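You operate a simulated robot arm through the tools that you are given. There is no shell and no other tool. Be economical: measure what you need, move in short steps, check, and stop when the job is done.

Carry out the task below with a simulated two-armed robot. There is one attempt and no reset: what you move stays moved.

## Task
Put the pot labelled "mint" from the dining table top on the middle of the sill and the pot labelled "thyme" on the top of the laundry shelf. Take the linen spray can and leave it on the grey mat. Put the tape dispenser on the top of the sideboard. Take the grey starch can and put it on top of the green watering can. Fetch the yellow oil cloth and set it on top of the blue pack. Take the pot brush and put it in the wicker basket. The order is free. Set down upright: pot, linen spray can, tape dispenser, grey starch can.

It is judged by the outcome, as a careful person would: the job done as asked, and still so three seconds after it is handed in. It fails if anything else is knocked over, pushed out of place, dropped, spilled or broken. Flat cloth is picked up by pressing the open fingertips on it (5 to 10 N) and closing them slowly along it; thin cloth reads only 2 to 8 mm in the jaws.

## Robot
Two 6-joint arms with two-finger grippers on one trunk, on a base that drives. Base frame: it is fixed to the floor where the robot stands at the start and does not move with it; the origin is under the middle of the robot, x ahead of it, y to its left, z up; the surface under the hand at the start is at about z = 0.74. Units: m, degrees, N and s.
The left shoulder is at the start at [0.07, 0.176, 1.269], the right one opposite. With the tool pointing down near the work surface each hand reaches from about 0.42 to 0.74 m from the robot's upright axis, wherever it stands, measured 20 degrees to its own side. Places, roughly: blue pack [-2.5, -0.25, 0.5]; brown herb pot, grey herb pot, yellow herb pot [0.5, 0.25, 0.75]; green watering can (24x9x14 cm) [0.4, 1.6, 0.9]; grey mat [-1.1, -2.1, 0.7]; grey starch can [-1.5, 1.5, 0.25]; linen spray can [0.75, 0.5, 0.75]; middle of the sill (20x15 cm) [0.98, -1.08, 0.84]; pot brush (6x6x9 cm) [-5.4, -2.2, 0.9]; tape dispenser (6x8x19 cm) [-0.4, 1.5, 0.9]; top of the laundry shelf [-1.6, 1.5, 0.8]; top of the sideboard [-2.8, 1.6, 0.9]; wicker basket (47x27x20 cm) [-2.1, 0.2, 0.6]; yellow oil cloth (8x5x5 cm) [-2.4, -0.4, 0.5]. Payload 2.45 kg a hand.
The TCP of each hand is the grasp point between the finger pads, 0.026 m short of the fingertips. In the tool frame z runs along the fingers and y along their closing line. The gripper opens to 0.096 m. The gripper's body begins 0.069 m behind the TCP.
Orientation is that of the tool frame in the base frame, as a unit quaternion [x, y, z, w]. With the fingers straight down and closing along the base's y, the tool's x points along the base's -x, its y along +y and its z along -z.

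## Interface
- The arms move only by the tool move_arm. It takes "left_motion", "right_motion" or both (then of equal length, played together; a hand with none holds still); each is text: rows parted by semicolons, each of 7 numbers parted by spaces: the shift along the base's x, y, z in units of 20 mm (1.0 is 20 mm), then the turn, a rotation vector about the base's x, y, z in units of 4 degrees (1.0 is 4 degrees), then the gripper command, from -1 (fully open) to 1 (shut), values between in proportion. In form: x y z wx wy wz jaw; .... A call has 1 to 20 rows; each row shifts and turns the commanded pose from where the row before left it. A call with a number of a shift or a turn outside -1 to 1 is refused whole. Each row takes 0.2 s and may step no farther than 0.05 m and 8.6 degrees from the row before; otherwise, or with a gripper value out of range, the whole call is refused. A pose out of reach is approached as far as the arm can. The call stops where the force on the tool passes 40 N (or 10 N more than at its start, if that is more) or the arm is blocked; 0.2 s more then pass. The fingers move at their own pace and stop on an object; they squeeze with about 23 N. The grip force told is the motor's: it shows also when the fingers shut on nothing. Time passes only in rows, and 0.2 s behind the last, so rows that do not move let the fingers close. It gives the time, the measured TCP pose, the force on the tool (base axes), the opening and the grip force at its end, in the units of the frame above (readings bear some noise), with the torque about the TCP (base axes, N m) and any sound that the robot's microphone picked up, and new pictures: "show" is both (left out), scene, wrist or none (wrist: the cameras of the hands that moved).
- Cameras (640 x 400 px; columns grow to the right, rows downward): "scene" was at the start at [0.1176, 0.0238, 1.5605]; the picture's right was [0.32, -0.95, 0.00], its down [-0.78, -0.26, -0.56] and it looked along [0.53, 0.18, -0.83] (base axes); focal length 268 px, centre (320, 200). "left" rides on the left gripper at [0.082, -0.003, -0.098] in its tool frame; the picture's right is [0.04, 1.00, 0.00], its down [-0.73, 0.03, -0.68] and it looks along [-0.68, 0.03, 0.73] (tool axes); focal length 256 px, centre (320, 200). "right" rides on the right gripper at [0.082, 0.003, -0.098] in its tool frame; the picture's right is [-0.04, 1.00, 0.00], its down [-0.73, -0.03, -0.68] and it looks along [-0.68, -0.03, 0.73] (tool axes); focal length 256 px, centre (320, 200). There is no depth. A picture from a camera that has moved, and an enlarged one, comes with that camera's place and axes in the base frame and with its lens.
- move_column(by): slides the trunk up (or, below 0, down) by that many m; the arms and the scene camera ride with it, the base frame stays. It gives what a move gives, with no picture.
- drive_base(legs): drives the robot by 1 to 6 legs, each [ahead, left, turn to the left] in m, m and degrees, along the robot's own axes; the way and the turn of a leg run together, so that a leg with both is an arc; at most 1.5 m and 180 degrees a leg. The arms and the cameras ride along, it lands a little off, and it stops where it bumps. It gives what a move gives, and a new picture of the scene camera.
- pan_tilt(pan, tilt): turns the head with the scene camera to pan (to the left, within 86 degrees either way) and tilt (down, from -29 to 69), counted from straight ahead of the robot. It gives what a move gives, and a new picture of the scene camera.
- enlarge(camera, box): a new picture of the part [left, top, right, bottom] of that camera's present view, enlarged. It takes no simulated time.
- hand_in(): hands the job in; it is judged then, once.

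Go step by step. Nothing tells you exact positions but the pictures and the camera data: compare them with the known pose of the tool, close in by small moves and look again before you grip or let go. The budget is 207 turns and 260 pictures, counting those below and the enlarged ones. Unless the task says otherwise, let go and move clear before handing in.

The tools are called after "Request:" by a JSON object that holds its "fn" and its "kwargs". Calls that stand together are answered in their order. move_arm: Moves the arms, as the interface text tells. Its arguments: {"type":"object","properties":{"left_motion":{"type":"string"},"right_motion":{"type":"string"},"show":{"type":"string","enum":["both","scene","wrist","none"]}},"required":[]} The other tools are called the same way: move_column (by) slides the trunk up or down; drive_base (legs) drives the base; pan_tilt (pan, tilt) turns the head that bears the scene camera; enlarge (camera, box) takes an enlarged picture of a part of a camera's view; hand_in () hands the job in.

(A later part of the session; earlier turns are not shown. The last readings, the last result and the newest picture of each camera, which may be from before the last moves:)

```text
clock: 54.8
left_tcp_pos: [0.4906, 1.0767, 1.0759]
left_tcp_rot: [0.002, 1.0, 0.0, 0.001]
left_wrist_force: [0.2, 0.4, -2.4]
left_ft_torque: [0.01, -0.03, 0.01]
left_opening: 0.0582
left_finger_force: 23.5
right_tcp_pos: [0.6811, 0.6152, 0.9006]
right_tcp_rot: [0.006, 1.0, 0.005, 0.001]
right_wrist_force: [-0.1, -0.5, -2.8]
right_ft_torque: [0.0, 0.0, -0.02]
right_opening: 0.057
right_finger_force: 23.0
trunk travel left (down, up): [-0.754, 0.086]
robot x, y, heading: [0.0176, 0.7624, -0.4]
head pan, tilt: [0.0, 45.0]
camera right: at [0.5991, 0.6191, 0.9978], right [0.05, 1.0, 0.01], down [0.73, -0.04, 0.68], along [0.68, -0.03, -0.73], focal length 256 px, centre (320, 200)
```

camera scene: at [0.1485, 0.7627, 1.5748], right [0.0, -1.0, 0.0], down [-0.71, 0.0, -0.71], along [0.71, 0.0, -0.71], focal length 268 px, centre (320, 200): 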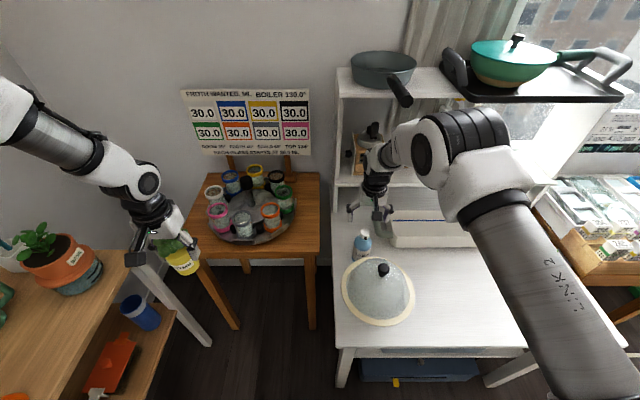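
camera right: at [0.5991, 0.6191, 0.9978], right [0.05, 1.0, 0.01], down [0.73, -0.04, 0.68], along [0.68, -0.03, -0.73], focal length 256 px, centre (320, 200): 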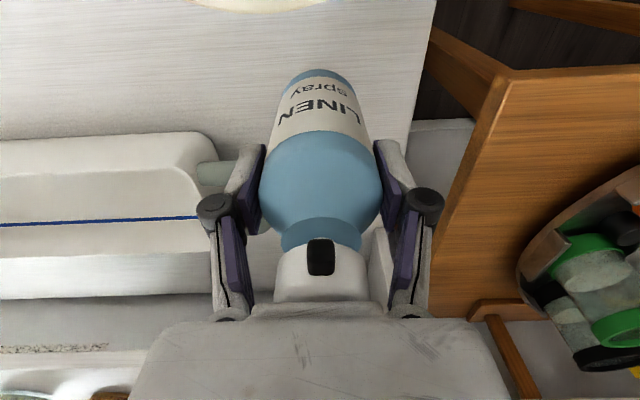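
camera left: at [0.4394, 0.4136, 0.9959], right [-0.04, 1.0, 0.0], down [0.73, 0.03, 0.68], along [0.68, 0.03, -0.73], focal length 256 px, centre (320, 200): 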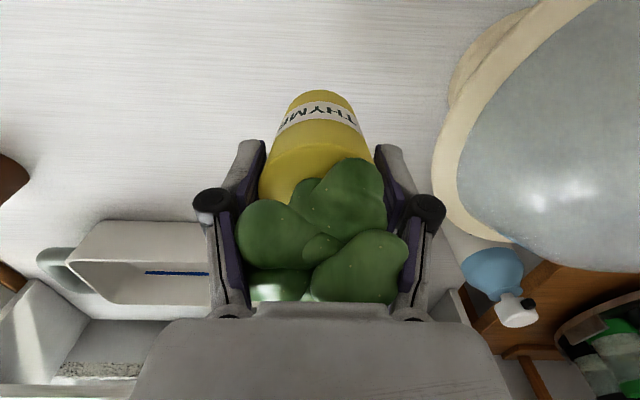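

The can is in hand. I lift it clear of the dome, back out, and turn to face the laundry wall.

Request:
{"fn": "move_arm", "kwargs": {"right_motion": "0 0 .85 0 0 0 1;0 0 .85 0 0 0 1;0 0 .85 0 0 0 1;0 0 .85 0 0 0 1;0 0 .85 0 0 0 1;0 0 .85 0 0 0 1;0 0 .85 0 0 0 1;0 0 .85 0 0 0 1;0 0 .85 0 0 0 1;0 0 .85 0 0 0 1", "show": "wrist"}}

Request:
{"fn": "drive_base", "kwargs": {"legs": [[-0.5, 0, 0], [0, -0.4, 0], [0, 0, 90]]}}

```text
clock: 57.0
left_tcp_pos: [0.4885, 1.0763, 1.0758]
left_tcp_rot: [0.003, 1.0, 0.0, 0.0]
left_wrist_force: [-0.6, 0.2, -1.9]
left_ft_torque: [0.0, -0.02, -0.02]
left_opening: 0.0581
left_finger_force: 23.1
right_tcp_pos: [0.6811, 0.617, 1.0704]
right_tcp_rot: [0.005, 1.0, 0.004, 0.002]
right_wrist_force: [0.1, 0.0, -3.9]
right_ft_torque: [-0.03, -0.02, 0.0]
right_opening: 0.0569
right_finger_force: 22.9
trunk travel left (down, up): [-0.754, 0.086]
robot x, y, heading: [0.0126, 0.7641, -0.3]
head pan, tilt: [0.0, 45.0]
camera right: at [0.5982, 0.6206, 1.1676], right [0.05, 1.0, 0.01], down [0.73, -0.04, 0.68], along [0.68, -0.03, -0.73], focal length 256 px, centre (320, 200)
```

right: 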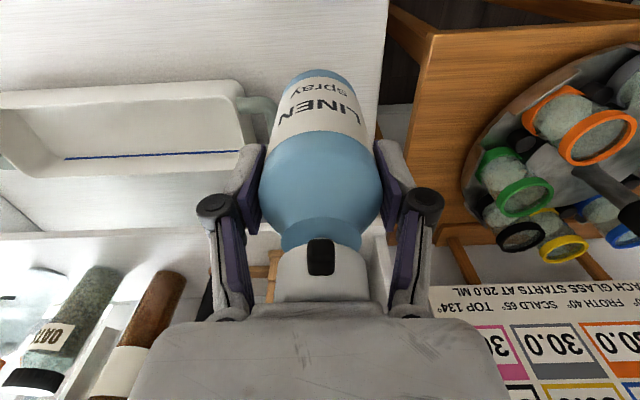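

```text
clock: 65.8
left_tcp_pos: [-0.7862, 0.8524, 1.075]
left_tcp_rot: [-0.7, 0.714, 0.0, -0.001]
left_wrist_force: [-1.2, -0.1, -2.1]
left_ft_torque: [-0.03, 0.01, -0.03]
left_opening: 0.058
left_finger_force: 22.8
right_tcp_pos: [-0.3244, 1.0388, 1.0693]
right_tcp_rot: [-0.699, 0.715, 0.004, -0.002]
right_wrist_force: [-0.2, -0.6, -3.1]
right_ft_torque: [0.03, 0.01, 0.0]
right_opening: 0.0572
right_finger_force: 23.2
trunk travel left (down, up): [-0.754, 0.086]
robot x, y, heading: [-0.4822, 0.3771, 89.0]
head pan, tilt: [0.0, 45.0]
camera scene: at [-0.4777, 0.5084, 1.5748], right [1.0, -0.02, 0.0], down [-0.01, -0.71, -0.71], along [0.01, 0.71, -0.71], focal length 268 px, centre (320, 200)
```

scene: 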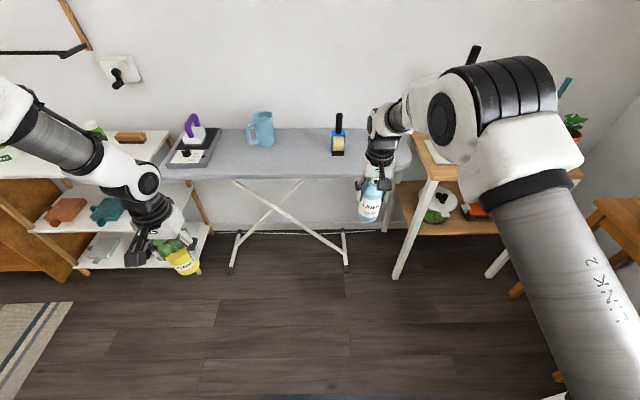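

The ironing board with the tape dispenser is ahead and the laundry shelf is to the left. I drive left to it.

Request:
{"fn": "drive_base", "kwargs": {"legs": [[0, 0.9, 1]]}}

Request:
{"fn": "pan_tilt", "kwargs": {"pan": 10, "tilt": 40}}

```text
clock: 69.0
left_tcp_pos: [-1.3851, 0.8517, 1.0743]
left_tcp_rot: [-0.707, 0.707, -0.002, 0.002]
left_wrist_force: [-0.9, 0.2, -2.5]
left_ft_torque: [0.02, -0.08, 0.01]
left_opening: 0.0576
left_finger_force: 22.7
right_tcp_pos: [-0.9276, 1.0443, 1.0712]
right_tcp_rot: [-0.706, 0.709, 0.001, 0.0]
right_wrist_force: [-2.4, 0.2, -2.9]
right_ft_torque: [-0.01, -0.12, -0.01]
right_opening: 0.057
right_finger_force: 23.0
trunk travel left (down, up): [-0.754, 0.086]
robot x, y, heading: [-1.066, 0.3823, 89.9]
head pan, tilt: [0.0, 45.0]
stopped in leg 1: the robot was blocked; the commanded pose is now the measured one
camera scene: at [-1.0742, 0.5124, 1.5751], right [1.0, 0.0, 0.01], down [0.0, -0.71, -0.71], along [0.0, 0.71, -0.71], focal length 268 px, centre (320, 200)
```

scene: 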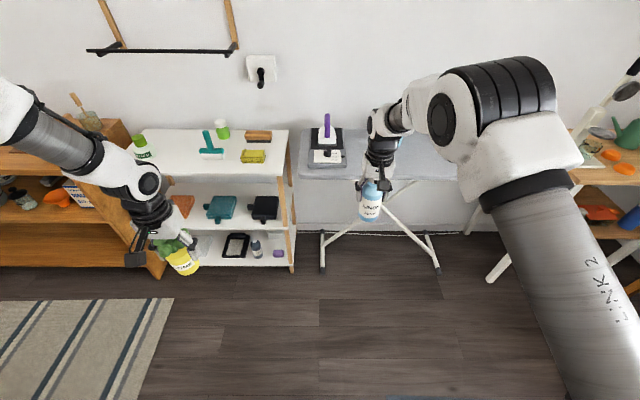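

```text
clock: 69.8
left_tcp_pos: [-1.3823, 0.8539, 1.0753]
left_tcp_rot: [0.707, -0.707, 0.002, 0.0]
left_wrist_force: [-0.2, 0.6, -1.2]
left_ft_torque: [0.0, -0.04, 0.01]
left_opening: 0.0577
left_finger_force: 23.0
right_tcp_pos: [-0.9239, 1.0474, 1.0689]
right_tcp_rot: [-0.704, 0.71, 0.003, -0.004]
right_wrist_force: [-1.3, 0.4, -4.2]
right_ft_torque: [-0.01, -0.04, -0.02]
right_opening: 0.057
right_finger_force: 23.0
trunk travel left (down, up): [-0.754, 0.086]
robot x, y, heading: [-1.0651, 0.3822, 89.8]
head pan, tilt: [10.0, 40.0]
camera scene: at [-1.0828, 0.5186, 1.5819], right [0.98, 0.17, 0.0], down [0.11, -0.63, -0.76], along [-0.13, 0.75, -0.64], focal length 268 px, centre (320, 200)
```

scene: 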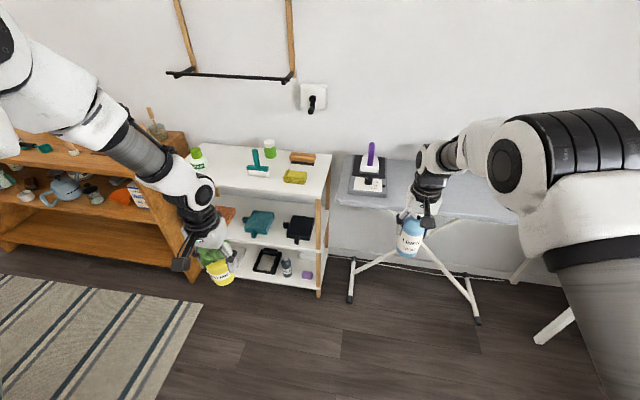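

The drive was blocked at x≈-1.07. I look to the left and down to see what is there.

Request:
{"fn": "pan_tilt", "kwargs": {"pan": 80, "tilt": 50}}

```text
clock: 71.2
left_tcp_pos: [-1.3785, 0.8545, 1.0744]
left_tcp_rot: [-0.706, 0.708, 0.0, -0.001]
left_wrist_force: [0.5, 1.3, -1.0]
left_ft_torque: [-0.03, 0.02, -0.04]
left_opening: 0.0582
left_finger_force: 22.8
right_tcp_pos: [-0.9219, 1.0469, 1.068]
right_tcp_rot: [-0.705, 0.71, 0.004, -0.003]
right_wrist_force: [-0.1, 0.2, -3.7]
right_ft_torque: [-0.02, 0.02, 0.05]
right_opening: 0.057
right_finger_force: 23.2
trunk travel left (down, up): [-0.754, 0.086]
robot x, y, heading: [-1.0639, 0.38, 90.0]
head pan, tilt: [80.0, 50.0]
camera scene: at [-1.1406, 0.4479, 1.568], right [0.17, 0.98, 0.0], down [0.75, -0.13, -0.64], along [-0.63, 0.11, -0.77], focal length 268 px, centre (320, 200)
```

scene: 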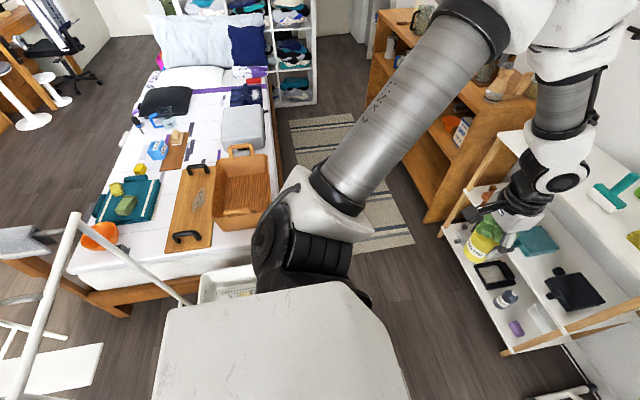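

A bed (and a crate at its foot) blocks at this y; the corridor by the shelves is free around y≈0.9. I pull the right hand in, then go around.

Request:
{"fn": "move_arm", "kwargs": {"right_motion": "0 -.9 .3 0 0 0 1;0 -.9 .3 0 0 0 1;0 -.9 .3 0 0 0 1;0 -.9 .3 0 0 0 1;0 -.9 .3 0 0 0 1;0 -.9 .3 0 0 0 1;0 -.9 .3 0 0 0 1;0 -.9 .3 0 0 0 1", "show": "none"}}

Request:
{"fn": "drive_base", "kwargs": {"legs": [[0, -0.06, 0], [0.45, 0, 0]]}}

Request:
{"fn": "pan_tilt", "kwargs": {"pan": 20, "tilt": 45}}

```text
clock: 73.0
left_tcp_pos: [-1.3789, 0.853, 1.0772]
left_tcp_rot: [-0.706, 0.708, -0.001, -0.001]
left_wrist_force: [-0.2, 0.4, -2.2]
left_ft_torque: [0.03, 0.01, -0.02]
left_opening: 0.058
left_finger_force: 22.9
right_tcp_pos: [-0.917, 0.9018, 1.1161]
right_tcp_rot: [-0.702, 0.712, 0.006, -0.008]
right_wrist_force: [-0.4, 0.5, -2.9]
right_ft_torque: [-0.03, -0.02, 0.01]
right_opening: 0.057
right_finger_force: 23.2
trunk travel left (down, up): [-0.754, 0.086]
robot x, y, heading: [-1.0651, 0.3792, 90.0]
head pan, tilt: [80.0, 50.0]
```

```text
clock: 76.2
left_tcp_pos: [-1.3266, 1.3036, 1.0758]
left_tcp_rot: [0.71, -0.705, 0.0, 0.0]
left_wrist_force: [-0.2, -0.1, -2.1]
left_ft_torque: [0.0, -0.01, 0.04]
left_opening: 0.0578
left_finger_force: 22.9
right_tcp_pos: [-0.8645, 1.3569, 1.1187]
right_tcp_rot: [-0.704, 0.71, 0.007, -0.006]
right_wrist_force: [1.0, -0.6, -3.2]
right_ft_torque: [0.01, 0.01, -0.01]
right_opening: 0.057
right_finger_force: 23.5
trunk travel left (down, up): [-0.754, 0.086]
robot x, y, heading: [-1.005, 0.833, 90.5]
head pan, tilt: [80.0, 50.0]
camera scene: at [-1.0842, 0.8988, 1.568], right [0.17, 0.99, 0.0], down [0.76, -0.13, -0.64], along [-0.63, 0.11, -0.77], focal length 268 px, centre (320, 200)
```

scene: 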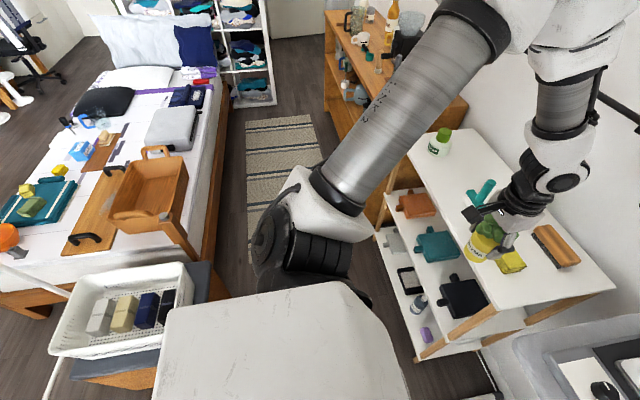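

```text
clock: 77.5
left_tcp_pos: [-1.3264, 1.3045, 1.0752]
left_tcp_rot: [0.709, -0.705, 0.0, 0.001]
left_wrist_force: [0.8, -0.2, -2.5]
left_ft_torque: [-0.03, 0.0, -0.01]
left_opening: 0.0581
left_finger_force: 23.0
right_tcp_pos: [-0.8645, 1.3579, 1.1176]
right_tcp_rot: [-0.703, 0.711, 0.008, -0.007]
right_wrist_force: [-0.5, 0.5, -2.8]
right_ft_torque: [-0.03, -0.01, -0.02]
right_opening: 0.0572
right_finger_force: 22.9
trunk travel left (down, up): [-0.754, 0.086]
robot x, y, heading: [-1.0098, 0.8382, 90.3]
head pan, tilt: [20.0, 45.0]
camera scene: at [-1.0366, 0.9638, 1.5748], right [0.94, 0.35, 0.0], down [0.25, -0.66, -0.71], along [-0.25, 0.66, -0.71], focal length 268 px, centre (320, 200)
```

scene: 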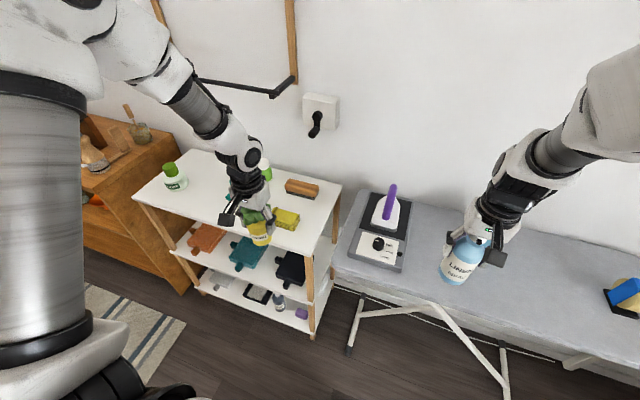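

The shelf top spans x≈-2.0…-1.26, y≈1.42…1.78; free spot near [-1.79, 1.53]. I shift left first, then forward.

Request:
{"fn": "drive_base", "kwargs": {"legs": [[0, 0.47, 0], [0.1, 0, 0]]}}

Request:
{"fn": "move_arm", "kwargs": {"left_motion": "0 0 0 0 0 0 1", "show": "wrist"}}

```text
clock: 81.1
left_tcp_pos: [-1.7867, 1.4046, 1.0762]
left_tcp_rot: [0.707, -0.707, 0.001, 0.0]
left_wrist_force: [0.5, 0.2, -1.7]
left_ft_torque: [-0.03, -0.03, 0.01]
left_opening: 0.0576
left_finger_force: 23.3
right_tcp_pos: [-1.3235, 1.4538, 1.1181]
right_tcp_rot: [-0.702, 0.712, 0.008, -0.007]
right_wrist_force: [-0.2, 0.1, -2.9]
right_ft_torque: [0.0, 0.0, 0.03]
right_opening: 0.0574
right_finger_force: 23.4
trunk travel left (down, up): [-0.754, 0.086]
robot x, y, heading: [-1.4731, 0.9338, 90.2]
head pan, tilt: [20.0, 45.0]
camera scene: at [-1.499, 1.061, 1.575], right [0.94, 0.34, 0.0], down [0.24, -0.66, -0.71], along [-0.24, 0.66, -0.71], focal length 268 px, centre (320, 200)
```

scene: 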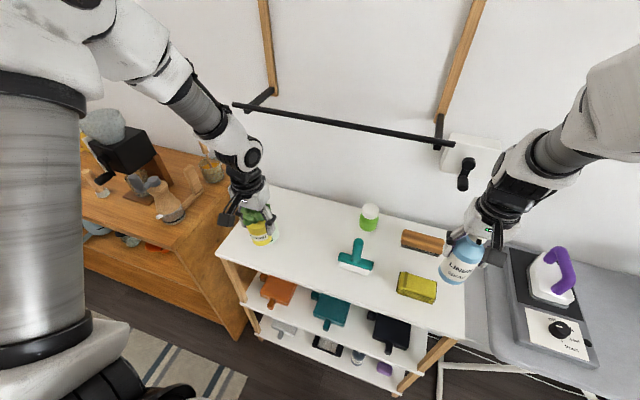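

```text
clock: 81.5
left_tcp_pos: [-1.7853, 1.4043, 1.0773]
left_tcp_rot: [0.707, -0.707, 0.0, 0.0]
left_wrist_force: [0.1, 0.3, -1.7]
left_ft_torque: [-0.02, 0.03, -0.02]
left_opening: 0.0576
left_finger_force: 22.7
right_tcp_pos: [-1.3225, 1.4537, 1.118]
right_tcp_rot: [-0.701, 0.713, 0.008, -0.008]
right_wrist_force: [1.4, -0.1, -3.8]
right_ft_torque: [0.0, 0.03, 0.0]
right_opening: 0.057
right_finger_force: 23.5
trunk travel left (down, up): [-0.754, 0.086]
robot x, y, heading: [-1.4719, 0.9344, 90.0]
head pan, tilt: [20.0, 45.0]
camera left: at [-1.7821, 1.3232, 1.1748], right [-1.0, -0.04, 0.0], down [-0.03, 0.73, 0.68], along [-0.03, 0.68, -0.73], focal length 256 px, centre (320, 200)
```

left: 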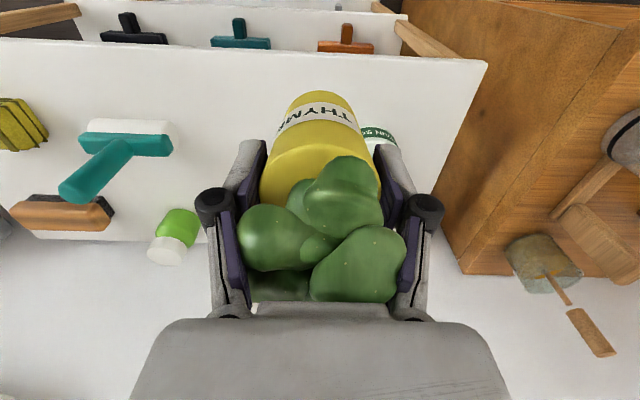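

The gap between the bottle (x≈-1.88) and squeegee (x≥-1.56) is centred at x≈-1.70. I move there and lower.

Request:
{"fn": "move_arm", "kwargs": {"left_motion": ".7 .95 0 0 0 0 1;.7 .95 0 0 0 0 1;.7 .95 0 0 0 0 1;.7 .95 0 0 0 0 1;.7 .95 0 0 0 0 1;.7 .95 0 0 0 0 1;0 0 -.9 0 0 0 1;0 0 -.9 0 0 0 1;0 0 -.9 0 0 0 1;0 0 -.9 0 0 0 1;0 0 -.9 0 0 0 1;0 0 -.9 0 0 0 1;0 0 -.9 0 0 0 1;0 0 -.9 0 0 0 1", "show": "both"}}

```text
clock: 84.5
left_tcp_pos: [-1.7019, 1.5204, 0.9331]
left_tcp_rot: [0.708, -0.707, 0.0, 0.0]
left_wrist_force: [0.7, 0.7, -1.5]
left_ft_torque: [-0.02, -0.02, 0.01]
left_opening: 0.0576
left_finger_force: 23.0
right_tcp_pos: [-1.3229, 1.4551, 1.1166]
right_tcp_rot: [-0.701, 0.713, 0.007, -0.008]
right_wrist_force: [0.9, 0.3, -2.3]
right_ft_torque: [-0.02, -0.03, 0.0]
right_opening: 0.057
right_finger_force: 22.2
trunk travel left (down, up): [-0.754, 0.086]
robot x, y, heading: [-1.4686, 0.9306, 90.0]
head pan, tilt: [20.0, 45.0]
camera scene: at [-1.4985, 1.0638, 1.5748], right [0.94, 0.34, 0.0], down [0.24, -0.67, -0.71], along [-0.24, 0.66, -0.71], focal length 268 px, centre (320, 200)
camera left: at [-1.6978, 1.4394, 1.0317], right [-1.0, -0.04, 0.0], down [-0.03, 0.73, 0.68], along [-0.03, 0.68, -0.74], focal length 256 px, centre (320, 200)
```

scene: 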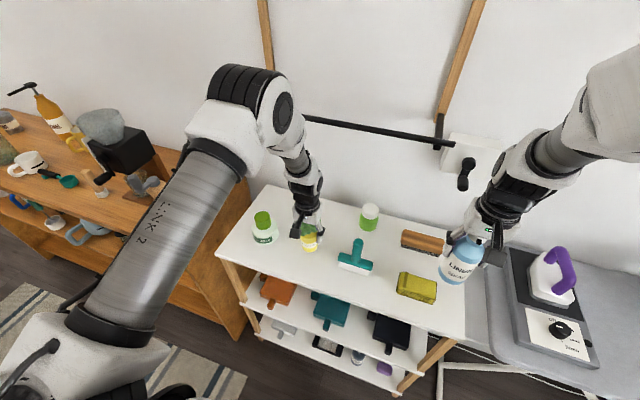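
left: 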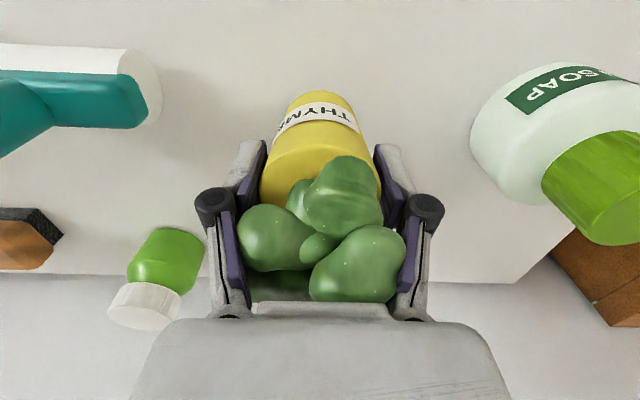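

The gap is good. I lower to contact with small final steps.

Request:
{"fn": "move_arm", "kwargs": {"left_motion": "0 0 -.8 0 0 0 1;0 0 -.8 0 0 0 1;0 0 -.2 0 0 0 1;0 0 -.2 0 0 0 1;0 0 -.15 0 0 0 1;0 0 -.15 0 0 0 1;0 0 -.1 0 0 0 1", "show": "wrist"}}

```text
clock: 85.0
left_tcp_pos: [-1.7006, 1.52, 0.9155]
left_tcp_rot: [-0.707, 0.708, 0.003, 0.002]
left_wrist_force: [1.6, -5.5, 13.5]
left_ft_torque: [0.1, -0.22, -0.08]
left_opening: 0.057
left_finger_force: 23.1
right_tcp_pos: [-1.3231, 1.4528, 1.119]
right_tcp_rot: [-0.701, 0.713, 0.009, -0.008]
right_wrist_force: [-0.4, 0.0, -2.4]
right_ft_torque: [0.04, -0.04, -0.03]
right_opening: 0.057
right_finger_force: 23.2
trunk travel left (down, up): [-0.754, 0.086]
robot x, y, heading: [-1.4721, 0.9342, 90.1]
head pan, tilt: [20.0, 45.0]
stopped in row 2 (left hand): the force on the tool passed its limit at 50 N (the readings are from after the stop); the commanded pose is now the measured one
camera left: at [-1.6976, 1.4387, 1.0134], right [-1.0, -0.04, 0.0], down [-0.03, 0.73, 0.68], along [-0.03, 0.68, -0.73], focal length 256 px, centre (320, 200)
```

left: 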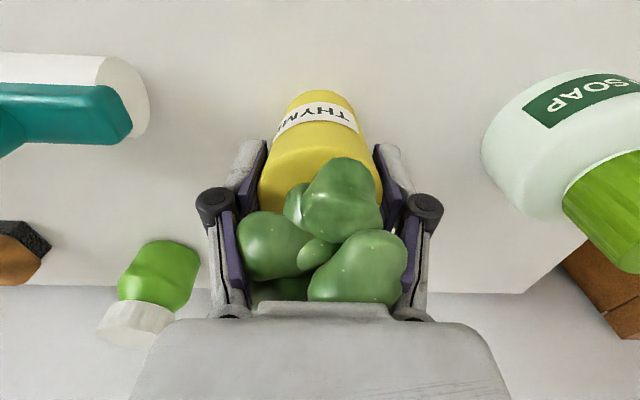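

Contact: the shelf top is at z≈0.84. I release and rise.

Request:
{"fn": "move_arm", "kwargs": {"left_motion": "0 0 .05 0 0 0 1;0 0 0 0 0 0 .3;0 0 0 0 0 0 0;0 0 0 0 0 0 -.6;0 0 0 0 0 0 -.6;0 0 .5 0 0 0 -.6;0 0 .5 0 0 0 -.6;0 0 .8 0 0 0 -.6;0 0 .8 0 0 0 -.6;0 0 .8 0 0 0 -.6;0 0 .8 0 0 0 -.6;0 0 .8 0 0 0 -.6;0 0 .8 0 0 0 -.6;0 0 .8 0 0 0 -.6;0 0 .8 0 0 0 -.6", "show": "wrist"}}

```text
clock: 88.2
left_tcp_pos: [-1.7005, 1.522, 1.0637]
left_tcp_rot: [-0.707, 0.707, 0.001, 0.001]
left_wrist_force: [0.7, 1.5, -0.4]
left_ft_torque: [-0.03, 0.02, -0.03]
left_opening: 0.0768
left_finger_force: 0.1
right_tcp_pos: [-1.3231, 1.4559, 1.1163]
right_tcp_rot: [-0.701, 0.713, 0.007, -0.008]
right_wrist_force: [0.1, -0.1, -3.4]
right_ft_torque: [0.06, -0.02, 0.0]
right_opening: 0.057
right_finger_force: 23.1
trunk travel left (down, up): [-0.754, 0.086]
robot x, y, heading: [-1.4712, 0.9372, 89.9]
head pan, tilt: [20.0, 45.0]
camera left: at [-1.6966, 1.4413, 1.1611], right [-1.0, -0.04, 0.0], down [-0.03, 0.73, 0.68], along [-0.03, 0.68, -0.73], focal length 256 px, centre (320, 200)
```

left: 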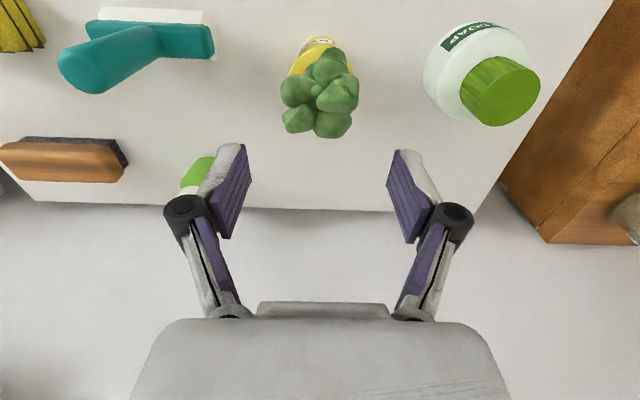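

Thyme stands on the laundry shelf. Next is the starch can on the lower shelf; I back off and look in.

Request:
{"fn": "drive_base", "kwargs": {"legs": [[-0.3, 0, 0]]}}

Request:
{"fn": "move_column", "kwargs": {"by": -0.5}}

Request:
{"fn": "pan_tilt", "kwargs": {"pan": 5, "tilt": 45}}

```text
clock: 89.7
left_tcp_pos: [-1.7, 1.3566, 1.0659]
left_tcp_rot: [-0.707, 0.707, 0.002, 0.002]
left_wrist_force: [0.1, 0.1, 1.4]
left_ft_torque: [0.07, 0.02, -0.02]
left_opening: 0.0764
left_finger_force: 0.1
right_tcp_pos: [-1.3228, 1.2867, 1.1195]
right_tcp_rot: [-0.701, 0.713, 0.009, -0.007]
right_wrist_force: [1.1, -1.1, -2.5]
right_ft_torque: [0.08, -0.01, -0.01]
right_opening: 0.0569
right_finger_force: 23.2
trunk travel left (down, up): [-0.754, 0.086]
robot x, y, heading: [-1.4721, 0.774, 89.9]
head pan, tilt: [20.0, 45.0]
stopped in leg 1: the robot was blocked; the commanded pose is now the measured one
camera scene: at [-1.4982, 0.8937, 1.5756], right [0.94, 0.34, 0.0], down [0.24, -0.66, -0.71], along [-0.24, 0.67, -0.7], focal length 268 px, centre (320, 200)
```

scene: 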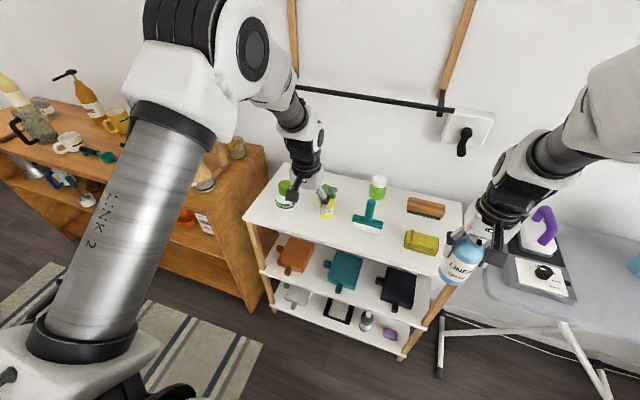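

```text
refused: -0.5 is not a number from -0.4 to 0.4
```

```text
clock: 90.5
left_tcp_pos: [-1.7, 1.3605, 1.0626]
left_tcp_rot: [-0.706, 0.708, 0.002, 0.001]
left_wrist_force: [0.6, -0.3, 0.8]
left_ft_torque: [-0.03, 0.0, 0.0]
left_opening: 0.0769
left_finger_force: 0.0
right_tcp_pos: [-1.3227, 1.2924, 1.1178]
right_tcp_rot: [-0.701, 0.713, 0.007, -0.009]
right_wrist_force: [-0.3, -0.3, -3.3]
right_ft_torque: [-0.02, -0.01, 0.0]
right_opening: 0.0569
right_finger_force: 23.0
trunk travel left (down, up): [-0.754, 0.086]
robot x, y, heading: [-1.4694, 0.7719, 90.2]
head pan, tilt: [5.0, 45.0]
camera scene: at [-1.4772, 0.9041, 1.5751], right [1.0, 0.09, 0.0], down [0.06, -0.7, -0.71], along [-0.06, 0.7, -0.71], focal length 268 px, centre (320, 200)
```

scene: 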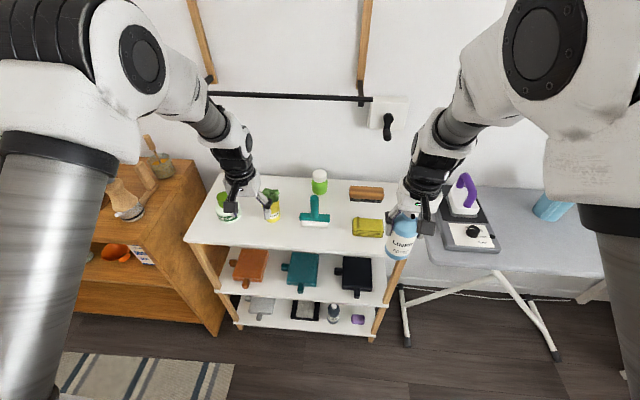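

I zoom on the bottom shelf.

Request:
{"fn": "enlarge", "kwargs": {"camera": "scene", "box": [210, 230, 410, 355]}}

Request:
{"fn": "pan_tilt", "kwargs": {"pan": 86, "tilt": 69}}

```text
3.20 times, centred on (310, 292) of scene
camera zoom: at [-1.4772, 0.9041, 1.5751], right [1.0, 0.09, 0.0], down [0.06, -0.7, -0.71], along [-0.06, 0.7, -0.71], focal length 856 px, centre (352, -96)
```

zoom: 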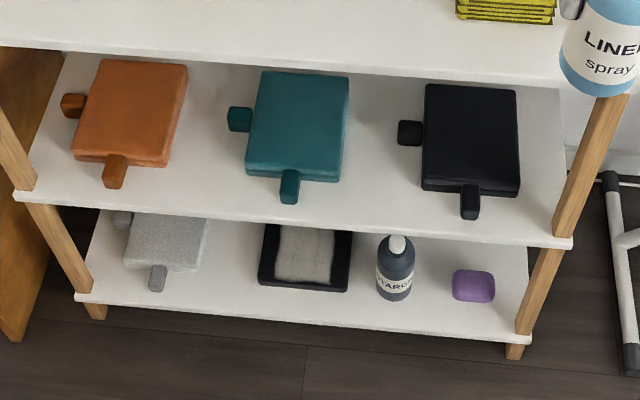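

```text
clock: 92.0
left_tcp_pos: [-1.6989, 1.3615, 1.0621]
left_tcp_rot: [-0.706, 0.708, 0.001, 0.0]
left_wrist_force: [-0.4, 0.6, 0.1]
left_ft_torque: [0.02, 0.03, 0.01]
left_opening: 0.077
left_finger_force: 0.1
right_tcp_pos: [-1.3219, 1.2926, 1.1176]
right_tcp_rot: [-0.701, 0.714, 0.007, -0.008]
right_wrist_force: [0.4, -0.1, -4.3]
right_ft_torque: [0.04, 0.02, -0.02]
right_opening: 0.0571
right_finger_force: 22.6
trunk travel left (down, up): [-0.754, 0.086]
robot x, y, heading: [-1.471, 0.7742, 89.8]
head pan, tilt: [85.9, 68.8]
camera scene: at [-1.5259, 0.8291, 1.546], right [0.07, 1.0, 0.0], down [0.93, -0.07, -0.36], along [-0.36, 0.03, -0.93], focal length 268 px, centre (320, 200)
```

scene: 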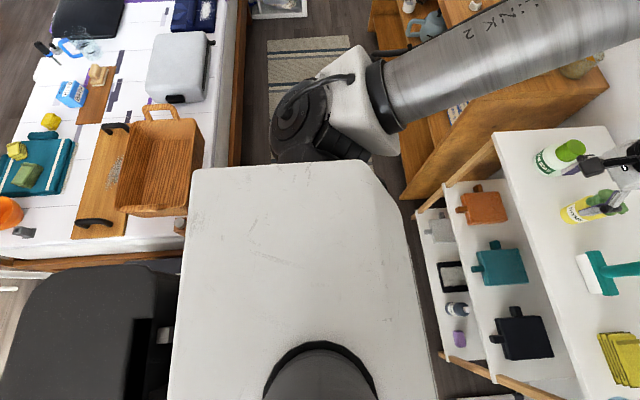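

The STARCH bottle is on the bottom shelf at about [-1.455, 1.42], z 0.25–0.39, near the front. I pull both hands in, yaw the robot 20° right, and lower the trunk.

Request:
{"fn": "move_arm", "kwargs": {"left_motion": "0 -.95 0 0 0 0 -1;0 -.95 0 0 0 0 -1;0 -.95 0 0 0 0 -1;0 -.95 0 0 0 0 -1;0 -.95 0 0 0 0 -1;0 -.95 0 0 0 0 -1", "right_motion": "0 -.4 0 0 0 0 1;0 -.4 0 0 0 0 1;0 -.4 0 0 0 0 1;0 -.4 0 0 0 0 1;0 -.4 0 0 0 0 1;0 -.4 0 0 0 0 1", "show": "none"}}

Request:
{"fn": "drive_base", "kwargs": {"legs": [[0.04, 0, 0], [0, 0, -20]]}}

Request:
{"fn": "move_column", "kwargs": {"by": -0.3}}

Request:
{"fn": "pan_tilt", "kwargs": {"pan": 10, "tilt": 45}}

```text
clock: 93.4
left_tcp_pos: [-1.6994, 1.2479, 1.0649]
left_tcp_rot: [-0.706, 0.708, 0.002, 0.002]
left_wrist_force: [0.4, -0.2, -0.4]
left_ft_torque: [0.0, 0.02, 0.02]
left_opening: 0.0962
left_finger_force: 0.0
right_tcp_pos: [-1.319, 1.2464, 1.12]
right_tcp_rot: [-0.693, 0.72, 0.02, -0.023]
right_wrist_force: [-0.8, 0.0, -3.5]
right_ft_torque: [0.02, 0.0, -0.03]
right_opening: 0.0569
right_finger_force: 22.8
trunk travel left (down, up): [-0.754, 0.086]
robot x, y, heading: [-1.4673, 0.7751, 89.9]
head pan, tilt: [85.9, 68.8]
```

```text
clock: 95.4
left_tcp_pos: [-1.5285, 1.3386, 1.0646]
left_tcp_rot: [-0.577, 0.817, 0.0, 0.001]
left_wrist_force: [0.2, 0.4, 0.2]
left_ft_torque: [0.02, -0.02, 0.0]
left_opening: 0.0959
left_finger_force: 0.0
right_tcp_pos: [-1.1707, 1.2117, 1.1242]
right_tcp_rot: [-0.562, 0.827, 0.026, -0.017]
right_wrist_force: [-0.9, -0.2, -3.8]
right_ft_torque: [0.0, -0.01, 0.03]
right_opening: 0.057
right_finger_force: 22.9
trunk travel left (down, up): [-0.754, 0.086]
robot x, y, heading: [-1.4714, 0.8136, 70.8]
head pan, tilt: [85.9, 68.8]
camera scene: at [-1.5055, 0.8841, 1.546], right [0.4, 0.92, 0.0], down [0.85, -0.37, -0.36], along [-0.33, 0.14, -0.93], focal length 268 px, centre (320, 200)
```

scene: 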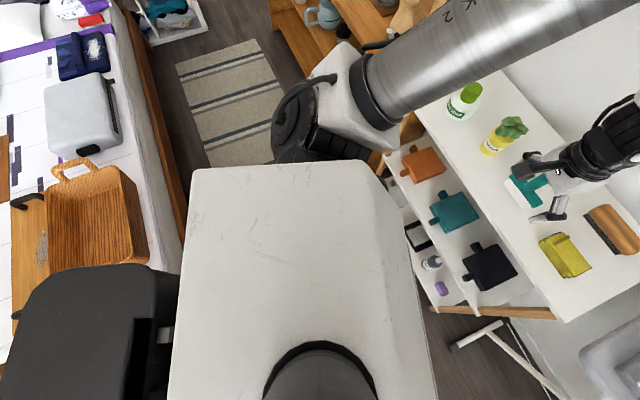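

```text
clock: 98.4
left_tcp_pos: [-1.5268, 1.3385, 0.7639]
left_tcp_rot: [-0.576, 0.817, 0.001, 0.001]
left_wrist_force: [0.0, -0.2, 0.5]
left_ft_torque: [-0.04, 0.02, 0.01]
left_opening: 0.0959
left_finger_force: 0.1
right_tcp_pos: [-1.1703, 1.2118, 0.8236]
right_tcp_rot: [-0.56, 0.828, 0.027, -0.019]
right_wrist_force: [0.0, 0.3, -3.3]
right_ft_torque: [0.03, -0.02, 0.01]
right_opening: 0.0571
right_finger_force: 22.8
trunk travel left (down, up): [-0.454, 0.386]
robot x, y, heading: [-1.4708, 0.8154, 70.4]
head pan, tilt: [85.9, 68.8]
```

```text
clock: 99.8
left_tcp_pos: [-1.5281, 1.3377, 0.7636]
left_tcp_rot: [-0.576, 0.817, 0.001, 0.0]
left_wrist_force: [-1.5, 0.9, -0.3]
left_ft_torque: [-0.03, 0.01, 0.01]
left_opening: 0.0958
left_finger_force: 0.2
right_tcp_pos: [-1.1704, 1.2105, 0.8237]
right_tcp_rot: [-0.56, 0.828, 0.027, -0.019]
right_wrist_force: [0.1, 0.5, -2.9]
right_ft_torque: [-0.02, 0.0, -0.01]
right_opening: 0.057
right_finger_force: 23.1
trunk travel left (down, up): [-0.454, 0.386]
robot x, y, heading: [-1.4688, 0.8097, 70.8]
head pan, tilt: [10.0, 45.0]
camera scene: at [-1.4401, 0.9427, 1.2748], right [0.99, -0.16, 0.0], down [-0.12, -0.7, -0.71], along [0.12, 0.7, -0.71], focal length 268 px, centre (320, 200)
```

scene: 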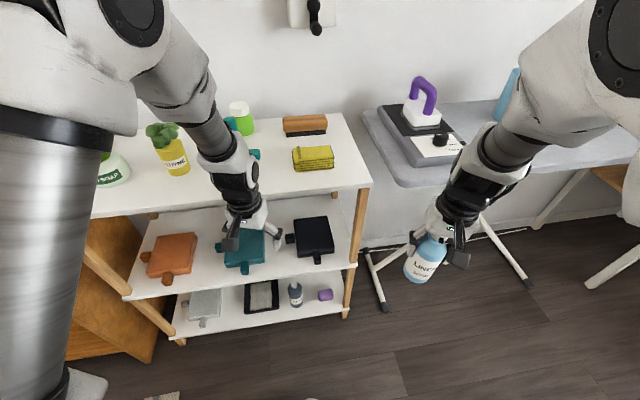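

I tilt the left tool 45° forward in front of the shelf, backing it slightly onto the approach line to the can.

Request:
{"fn": "move_arm", "kwargs": {"left_motion": ".137 -.16 0 .887 -.31 0 -1;.137 -.16 0 .887 -.31 0 -1;.137 -.16 0 .887 -.31 0 -1;.137 -.16 0 .887 -.31 0 -1;.137 -.16 0 .887 -.31 0 -1;.137 -.16 0 .887 -.31 0 -1;.137 -.16 0 .887 -.31 0 -1;.137 -.16 0 .887 -.31 0 -1;.137 -.16 0 .887 -.31 0 -1;.137 -.16 0 .887 -.31 0 -1;.137 -.16 0 .887 -.31 0 -1;.137 -.16 0 .887 -.31 0 -1", "show": "both"}}

```text
clock: 102.5
left_tcp_pos: [-1.497, 1.303, 0.7673]
left_tcp_rot: [-0.555, 0.787, 0.123, 0.241]
left_wrist_force: [0.5, -0.9, 0.4]
left_ft_torque: [-0.02, -0.01, 0.01]
left_opening: 0.0959
left_finger_force: 0.1
left hand out of reach, approached as far as the arm can: row 4, 5, 6, 8
right_tcp_pos: [-1.1703, 1.2112, 0.822]
right_tcp_rot: [-0.561, 0.827, 0.028, -0.019]
right_wrist_force: [0.1, 0.5, -3.7]
right_ft_torque: [0.01, 0.0, -0.04]
right_opening: 0.0568
right_finger_force: 22.9
trunk travel left (down, up): [-0.454, 0.386]
robot x, y, heading: [-1.4704, 0.8143, 70.4]
head pan, tilt: [10.0, 45.0]
camera scene: at [-1.4402, 0.9425, 1.2749], right [0.99, -0.16, 0.0], down [-0.12, -0.7, -0.71], along [0.12, 0.7, -0.71], focal length 268 px, centre (320, 200)
camera left: at [-1.5387, 1.1913, 0.81], right [-0.94, 0.32, -0.1], down [0.0, 0.3, 0.96], along [0.34, 0.9, -0.28], focal length 256 px, centre (320, 200)
```

scene: 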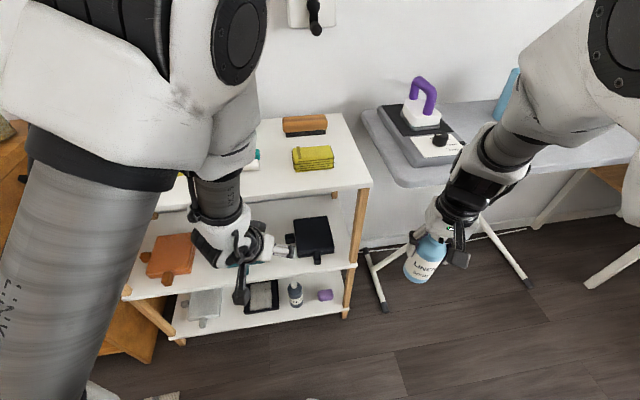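
left: 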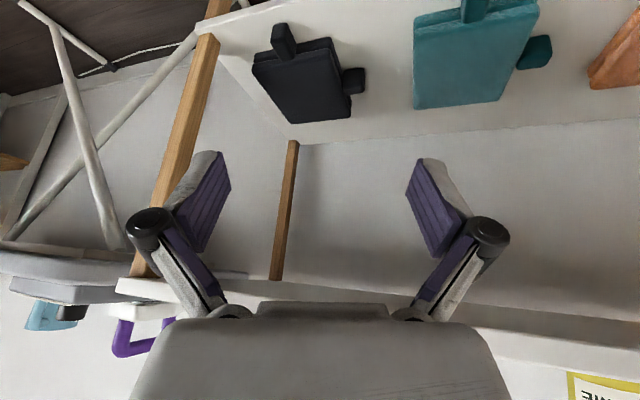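

The tilt reached ~31°, and the hand is clear of the shelf front (y≈1.38). I lower the trunk in two steps and look.

Request:
{"fn": "move_column", "kwargs": {"by": -0.36}}

Request:
{"fn": "move_arm", "kwargs": {"left_motion": "0 0 0 .6 -.21 0 -1;0 0 0 .6 -.21 0 -1;0 0 0 .6 -.21 0 -1;0 0 0 .6 -.21 0 -1", "show": "both"}}

```text
clock: 106.0
left_tcp_pos: [-1.4951, 1.3024, 0.4059]
left_tcp_rot: [-0.555, 0.788, 0.121, 0.239]
left_wrist_force: [0.1, 1.0, 0.0]
left_ft_torque: [0.02, -0.01, -0.01]
left_opening: 0.0961
left_finger_force: 0.1
right_tcp_pos: [-1.1713, 1.2114, 0.4638]
right_tcp_rot: [-0.56, 0.828, 0.028, -0.018]
right_wrist_force: [-0.6, 0.0, -3.4]
right_ft_torque: [0.01, 0.02, -0.01]
right_opening: 0.057
right_finger_force: 23.0
trunk travel left (down, up): [-0.094, 0.746]
robot x, y, heading: [-1.472, 0.8145, 70.7]
head pan, tilt: [10.0, 45.0]
```

```text
clock: 107.0
left_tcp_pos: [-1.4827, 1.3254, 0.4329]
left_tcp_rot: [-0.559, 0.753, 0.146, 0.316]
left_wrist_force: [0.4, 0.9, 0.3]
left_ft_torque: [0.0, 0.01, 0.01]
left_opening: 0.0959
left_finger_force: 0.0
left hand out of reach, approached as far as the arm can: row 1, 2, 3, 4
right_tcp_pos: [-1.1698, 1.2104, 0.4632]
right_tcp_rot: [-0.561, 0.827, 0.027, -0.019]
right_wrist_force: [0.0, -0.7, -3.1]
right_ft_torque: [0.04, 0.01, -0.02]
right_opening: 0.0574
right_finger_force: 22.9
trunk travel left (down, up): [-0.094, 0.746]
robot x, y, heading: [-1.4723, 0.8111, 70.5]
head pan, tilt: [10.0, 45.0]
camera scene: at [-1.4401, 0.9421, 0.9149], right [0.99, -0.16, 0.0], down [-0.12, -0.7, -0.71], along [0.12, 0.7, -0.71], focal length 268 px, centre (320, 200)
camera left: at [-1.5241, 1.2071, 0.4557], right [-0.94, 0.3, -0.16], down [-0.11, 0.17, 0.98], along [0.32, 0.94, -0.13], focal length 256 px, centre (320, 200)
```

scene: 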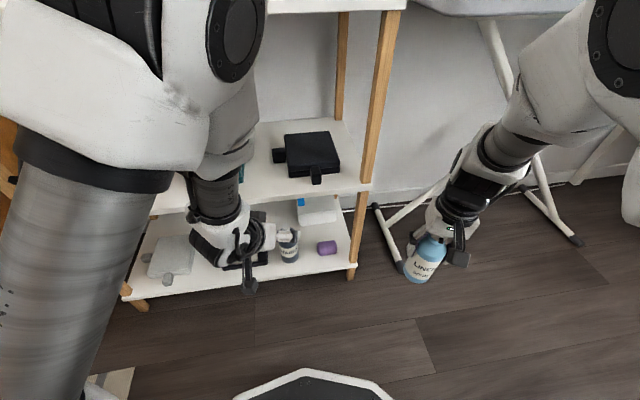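
left: 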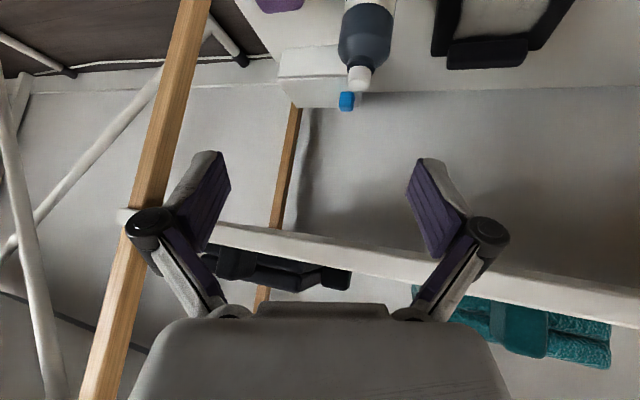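

Triangulating again: the bottle's axis is at about [-1.455, 1.445], base z≈0.16, top z≈0.31; the middle shelf is at z≈0.46. I lower the hand in front of the shelf.

Request:
{"fn": "move_arm", "kwargs": {"left_motion": "-.06 0 -.95 0 0 0 -1;-.06 0 -.95 0 0 0 -1;-.06 0 -.95 0 0 0 -1;-.06 0 -.95 0 0 0 -1;-.06 0 -.95 0 0 0 -1;-.06 0 -.95 0 0 0 -1;-.06 0 -.95 0 0 0 -1;-.06 0 -.95 0 0 0 -1;0 0 -.95 0 0 0 -1", "show": "both"}}

```text
clock: 109.0
left_tcp_pos: [-1.4688, 1.3488, 0.4353]
left_tcp_rot: [-0.557, 0.751, 0.152, 0.322]
left_wrist_force: [-0.5, 0.7, -0.1]
left_ft_torque: [-0.02, 0.04, 0.02]
left_opening: 0.0962
left_finger_force: 0.0
left hand out of reach, approached as far as the arm can: row 1, 2, 3, 4, 5, 6, 7, 8, 9
right_tcp_pos: [-1.17, 1.2106, 0.4621]
right_tcp_rot: [-0.56, 0.828, 0.028, -0.019]
right_wrist_force: [-0.4, 1.0, -3.6]
right_ft_torque: [0.01, 0.01, -0.02]
right_opening: 0.0568
right_finger_force: 23.5
trunk travel left (down, up): [-0.094, 0.746]
robot x, y, heading: [-1.4693, 0.8125, 70.5]
head pan, tilt: [10.0, 45.0]
camera scene: at [-1.4401, 0.9425, 0.9148], right [0.99, -0.16, 0.0], down [-0.12, -0.7, -0.71], along [0.12, 0.7, -0.71], focal length 268 px, centre (320, 200)
camera left: at [-1.5099, 1.2311, 0.4557], right [-0.94, 0.3, -0.16], down [-0.11, 0.15, 0.98], along [0.32, 0.94, -0.11], focal length 256 px, centre (320, 200)
```

scene: 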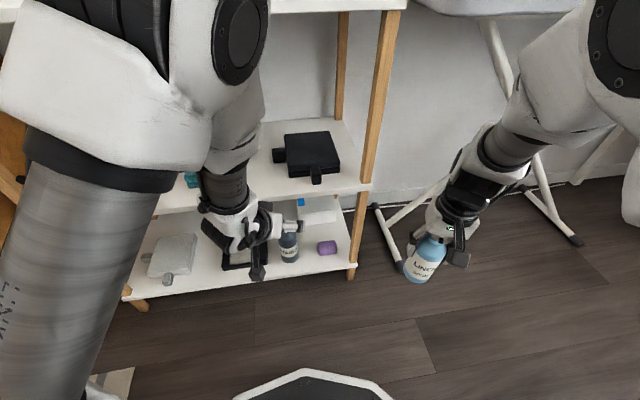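
left: 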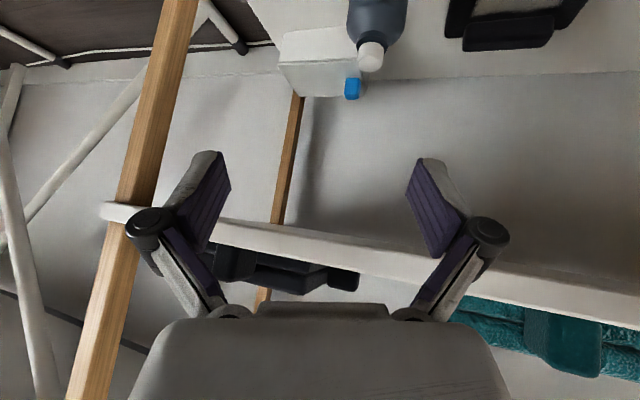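

From here the arm folds too tightly, and the linen can in the other hand limits other stances. I'll come back for the starch with free hands. I untilt, raise the trunk and go to the tape dispenser.

Request:
{"fn": "move_arm", "kwargs": {"left_motion": "-.15 -.25 0 -.887 .31 0 -1;-.15 -.25 0 -.887 .31 0 -1;-.15 -.25 0 -.887 .31 0 -1;-.15 -.25 0 -.887 .31 0 -1;-.15 -.25 0 -.887 .31 0 -1;-.15 -.25 0 -.887 .31 0 -1;-.15 -.25 0 -.887 .31 0 -1;-.15 -.25 0 -.887 .31 0 -1;-.15 -.25 0 -.887 .31 0 -1;-.15 -.25 0 -.887 .31 0 -1;-.15 -.25 0 -.887 .31 0 -1", "show": "none"}}

Request:
{"fn": "move_column", "kwargs": {"by": 0.36}}

Request:
{"fn": "move_column", "kwargs": {"by": 0.3}}

```text
clock: 111.3
left_tcp_pos: [-1.4933, 1.2845, 0.4235]
left_tcp_rot: [-0.576, 0.816, -0.031, 0.015]
left_wrist_force: [0.5, -1.1, -0.1]
left_ft_torque: [-0.01, 0.01, 0.0]
left_opening: 0.0958
left_finger_force: 0.0
right_tcp_pos: [-1.1716, 1.2119, 0.4624]
right_tcp_rot: [-0.56, 0.828, 0.028, -0.018]
right_wrist_force: [-0.5, 0.3, -2.8]
right_ft_torque: [0.03, -0.01, 0.0]
right_opening: 0.057
right_finger_force: 22.8
trunk travel left (down, up): [-0.094, 0.746]
robot x, y, heading: [-1.4696, 0.8143, 70.5]
head pan, tilt: [10.0, 45.0]
```

```text
clock: 114.8
left_tcp_pos: [-1.4939, 1.2833, 0.7839]
left_tcp_rot: [-0.577, 0.816, -0.032, 0.016]
left_wrist_force: [-0.3, 0.5, -0.8]
left_ft_torque: [0.01, -0.01, -0.01]
left_opening: 0.0961
left_finger_force: 0.1
right_tcp_pos: [-1.1701, 1.2117, 0.8228]
right_tcp_rot: [-0.56, 0.828, 0.028, -0.018]
right_wrist_force: [0.8, -0.1, -3.2]
right_ft_torque: [-0.03, 0.01, -0.04]
right_opening: 0.0566
right_finger_force: 23.6
trunk travel left (down, up): [-0.454, 0.386]
robot x, y, heading: [-1.4678, 0.8137, 70.6]
head pan, tilt: [10.0, 45.0]
```

```text
clock: 117.8
left_tcp_pos: [-1.4927, 1.2852, 1.084]
left_tcp_rot: [-0.577, 0.816, -0.031, 0.017]
left_wrist_force: [-0.3, -0.5, -0.3]
left_ft_torque: [-0.01, 0.01, -0.02]
left_opening: 0.0957
left_finger_force: 0.0
right_tcp_pos: [-1.1707, 1.2115, 1.1229]
right_tcp_rot: [-0.56, 0.828, 0.028, -0.018]
right_wrist_force: [0.6, 0.2, -3.2]
right_ft_torque: [-0.05, -0.01, -0.01]
right_opening: 0.0573
right_finger_force: 23.2
trunk travel left (down, up): [-0.754, 0.086]
robot x, y, heading: [-1.4704, 0.8156, 70.7]
head pan, tilt: [10.0, 45.0]
```

I turn back square and slide along to the tape dispenser.

Request:
{"fn": "drive_base", "kwargs": {"legs": [[0, 0, 19], [0, -1.28, 0]]}}

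Request:
{"fn": "pan_tilt", "kwargs": {"pan": 15, "tilt": 45}}

```text
clock: 125.2
left_tcp_pos: [-0.3814, 1.2383, 1.0836]
left_tcp_rot: [-0.701, 0.712, -0.027, 0.021]
left_wrist_force: [-0.4, -0.2, 0.4]
left_ft_torque: [-0.03, 0.01, 0.01]
left_opening: 0.0961
left_finger_force: 0.1
right_tcp_pos: [-0.0521, 1.2718, 1.1224]
right_tcp_rot: [-0.686, 0.727, 0.023, -0.023]
right_wrist_force: [0.0, -0.2, -2.1]
right_ft_torque: [0.01, -0.02, 0.02]
right_opening: 0.057
right_finger_force: 22.9
trunk travel left (down, up): [-0.754, 0.086]
robot x, y, heading: [-0.2106, 0.8012, 88.9]
head pan, tilt: [10.0, 45.0]
camera scene: at [-0.2219, 0.9312, 1.5748], right [0.99, 0.16, 0.0], down [0.11, -0.7, -0.71], along [-0.11, 0.7, -0.71], focal length 268 px, centre (320, 200)
```

scene: 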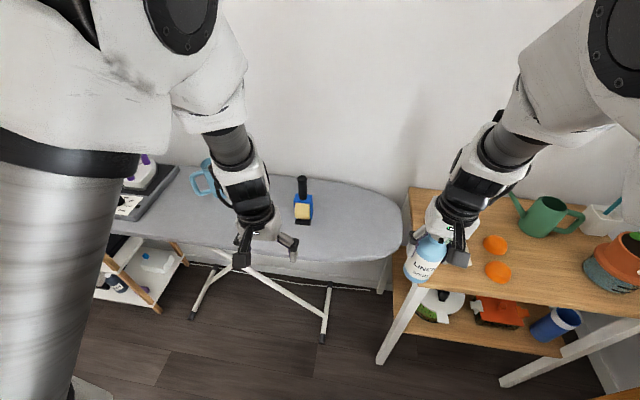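

```text
clock: 125.9
left_tcp_pos: [-0.3812, 1.2376, 1.0837]
left_tcp_rot: [-0.701, 0.713, -0.028, 0.022]
left_wrist_force: [-0.9, 0.1, -0.1]
left_ft_torque: [-0.01, -0.01, 0.03]
left_opening: 0.0961
left_finger_force: 0.0
right_tcp_pos: [-0.052, 1.2723, 1.1234]
right_tcp_rot: [-0.686, 0.727, 0.025, -0.024]
right_wrist_force: [-0.3, -0.1, -3.2]
right_ft_torque: [0.01, -0.01, 0.01]
right_opening: 0.057
right_finger_force: 23.0
trunk travel left (down, up): [-0.754, 0.086]
robot x, y, heading: [-0.2078, 0.797, 89.1]
head pan, tilt: [15.0, 45.0]
camera scene: at [-0.2283, 0.9298, 1.5748], right [0.97, 0.24, 0.0], down [0.17, -0.69, -0.71], along [-0.17, 0.69, -0.71], focal length 268 px, centre (320, 200)
```

scene: 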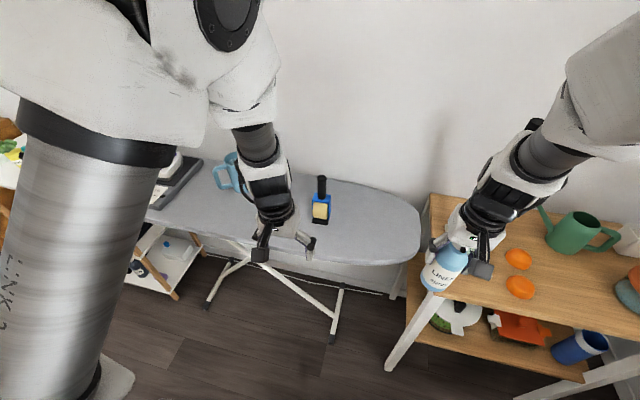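

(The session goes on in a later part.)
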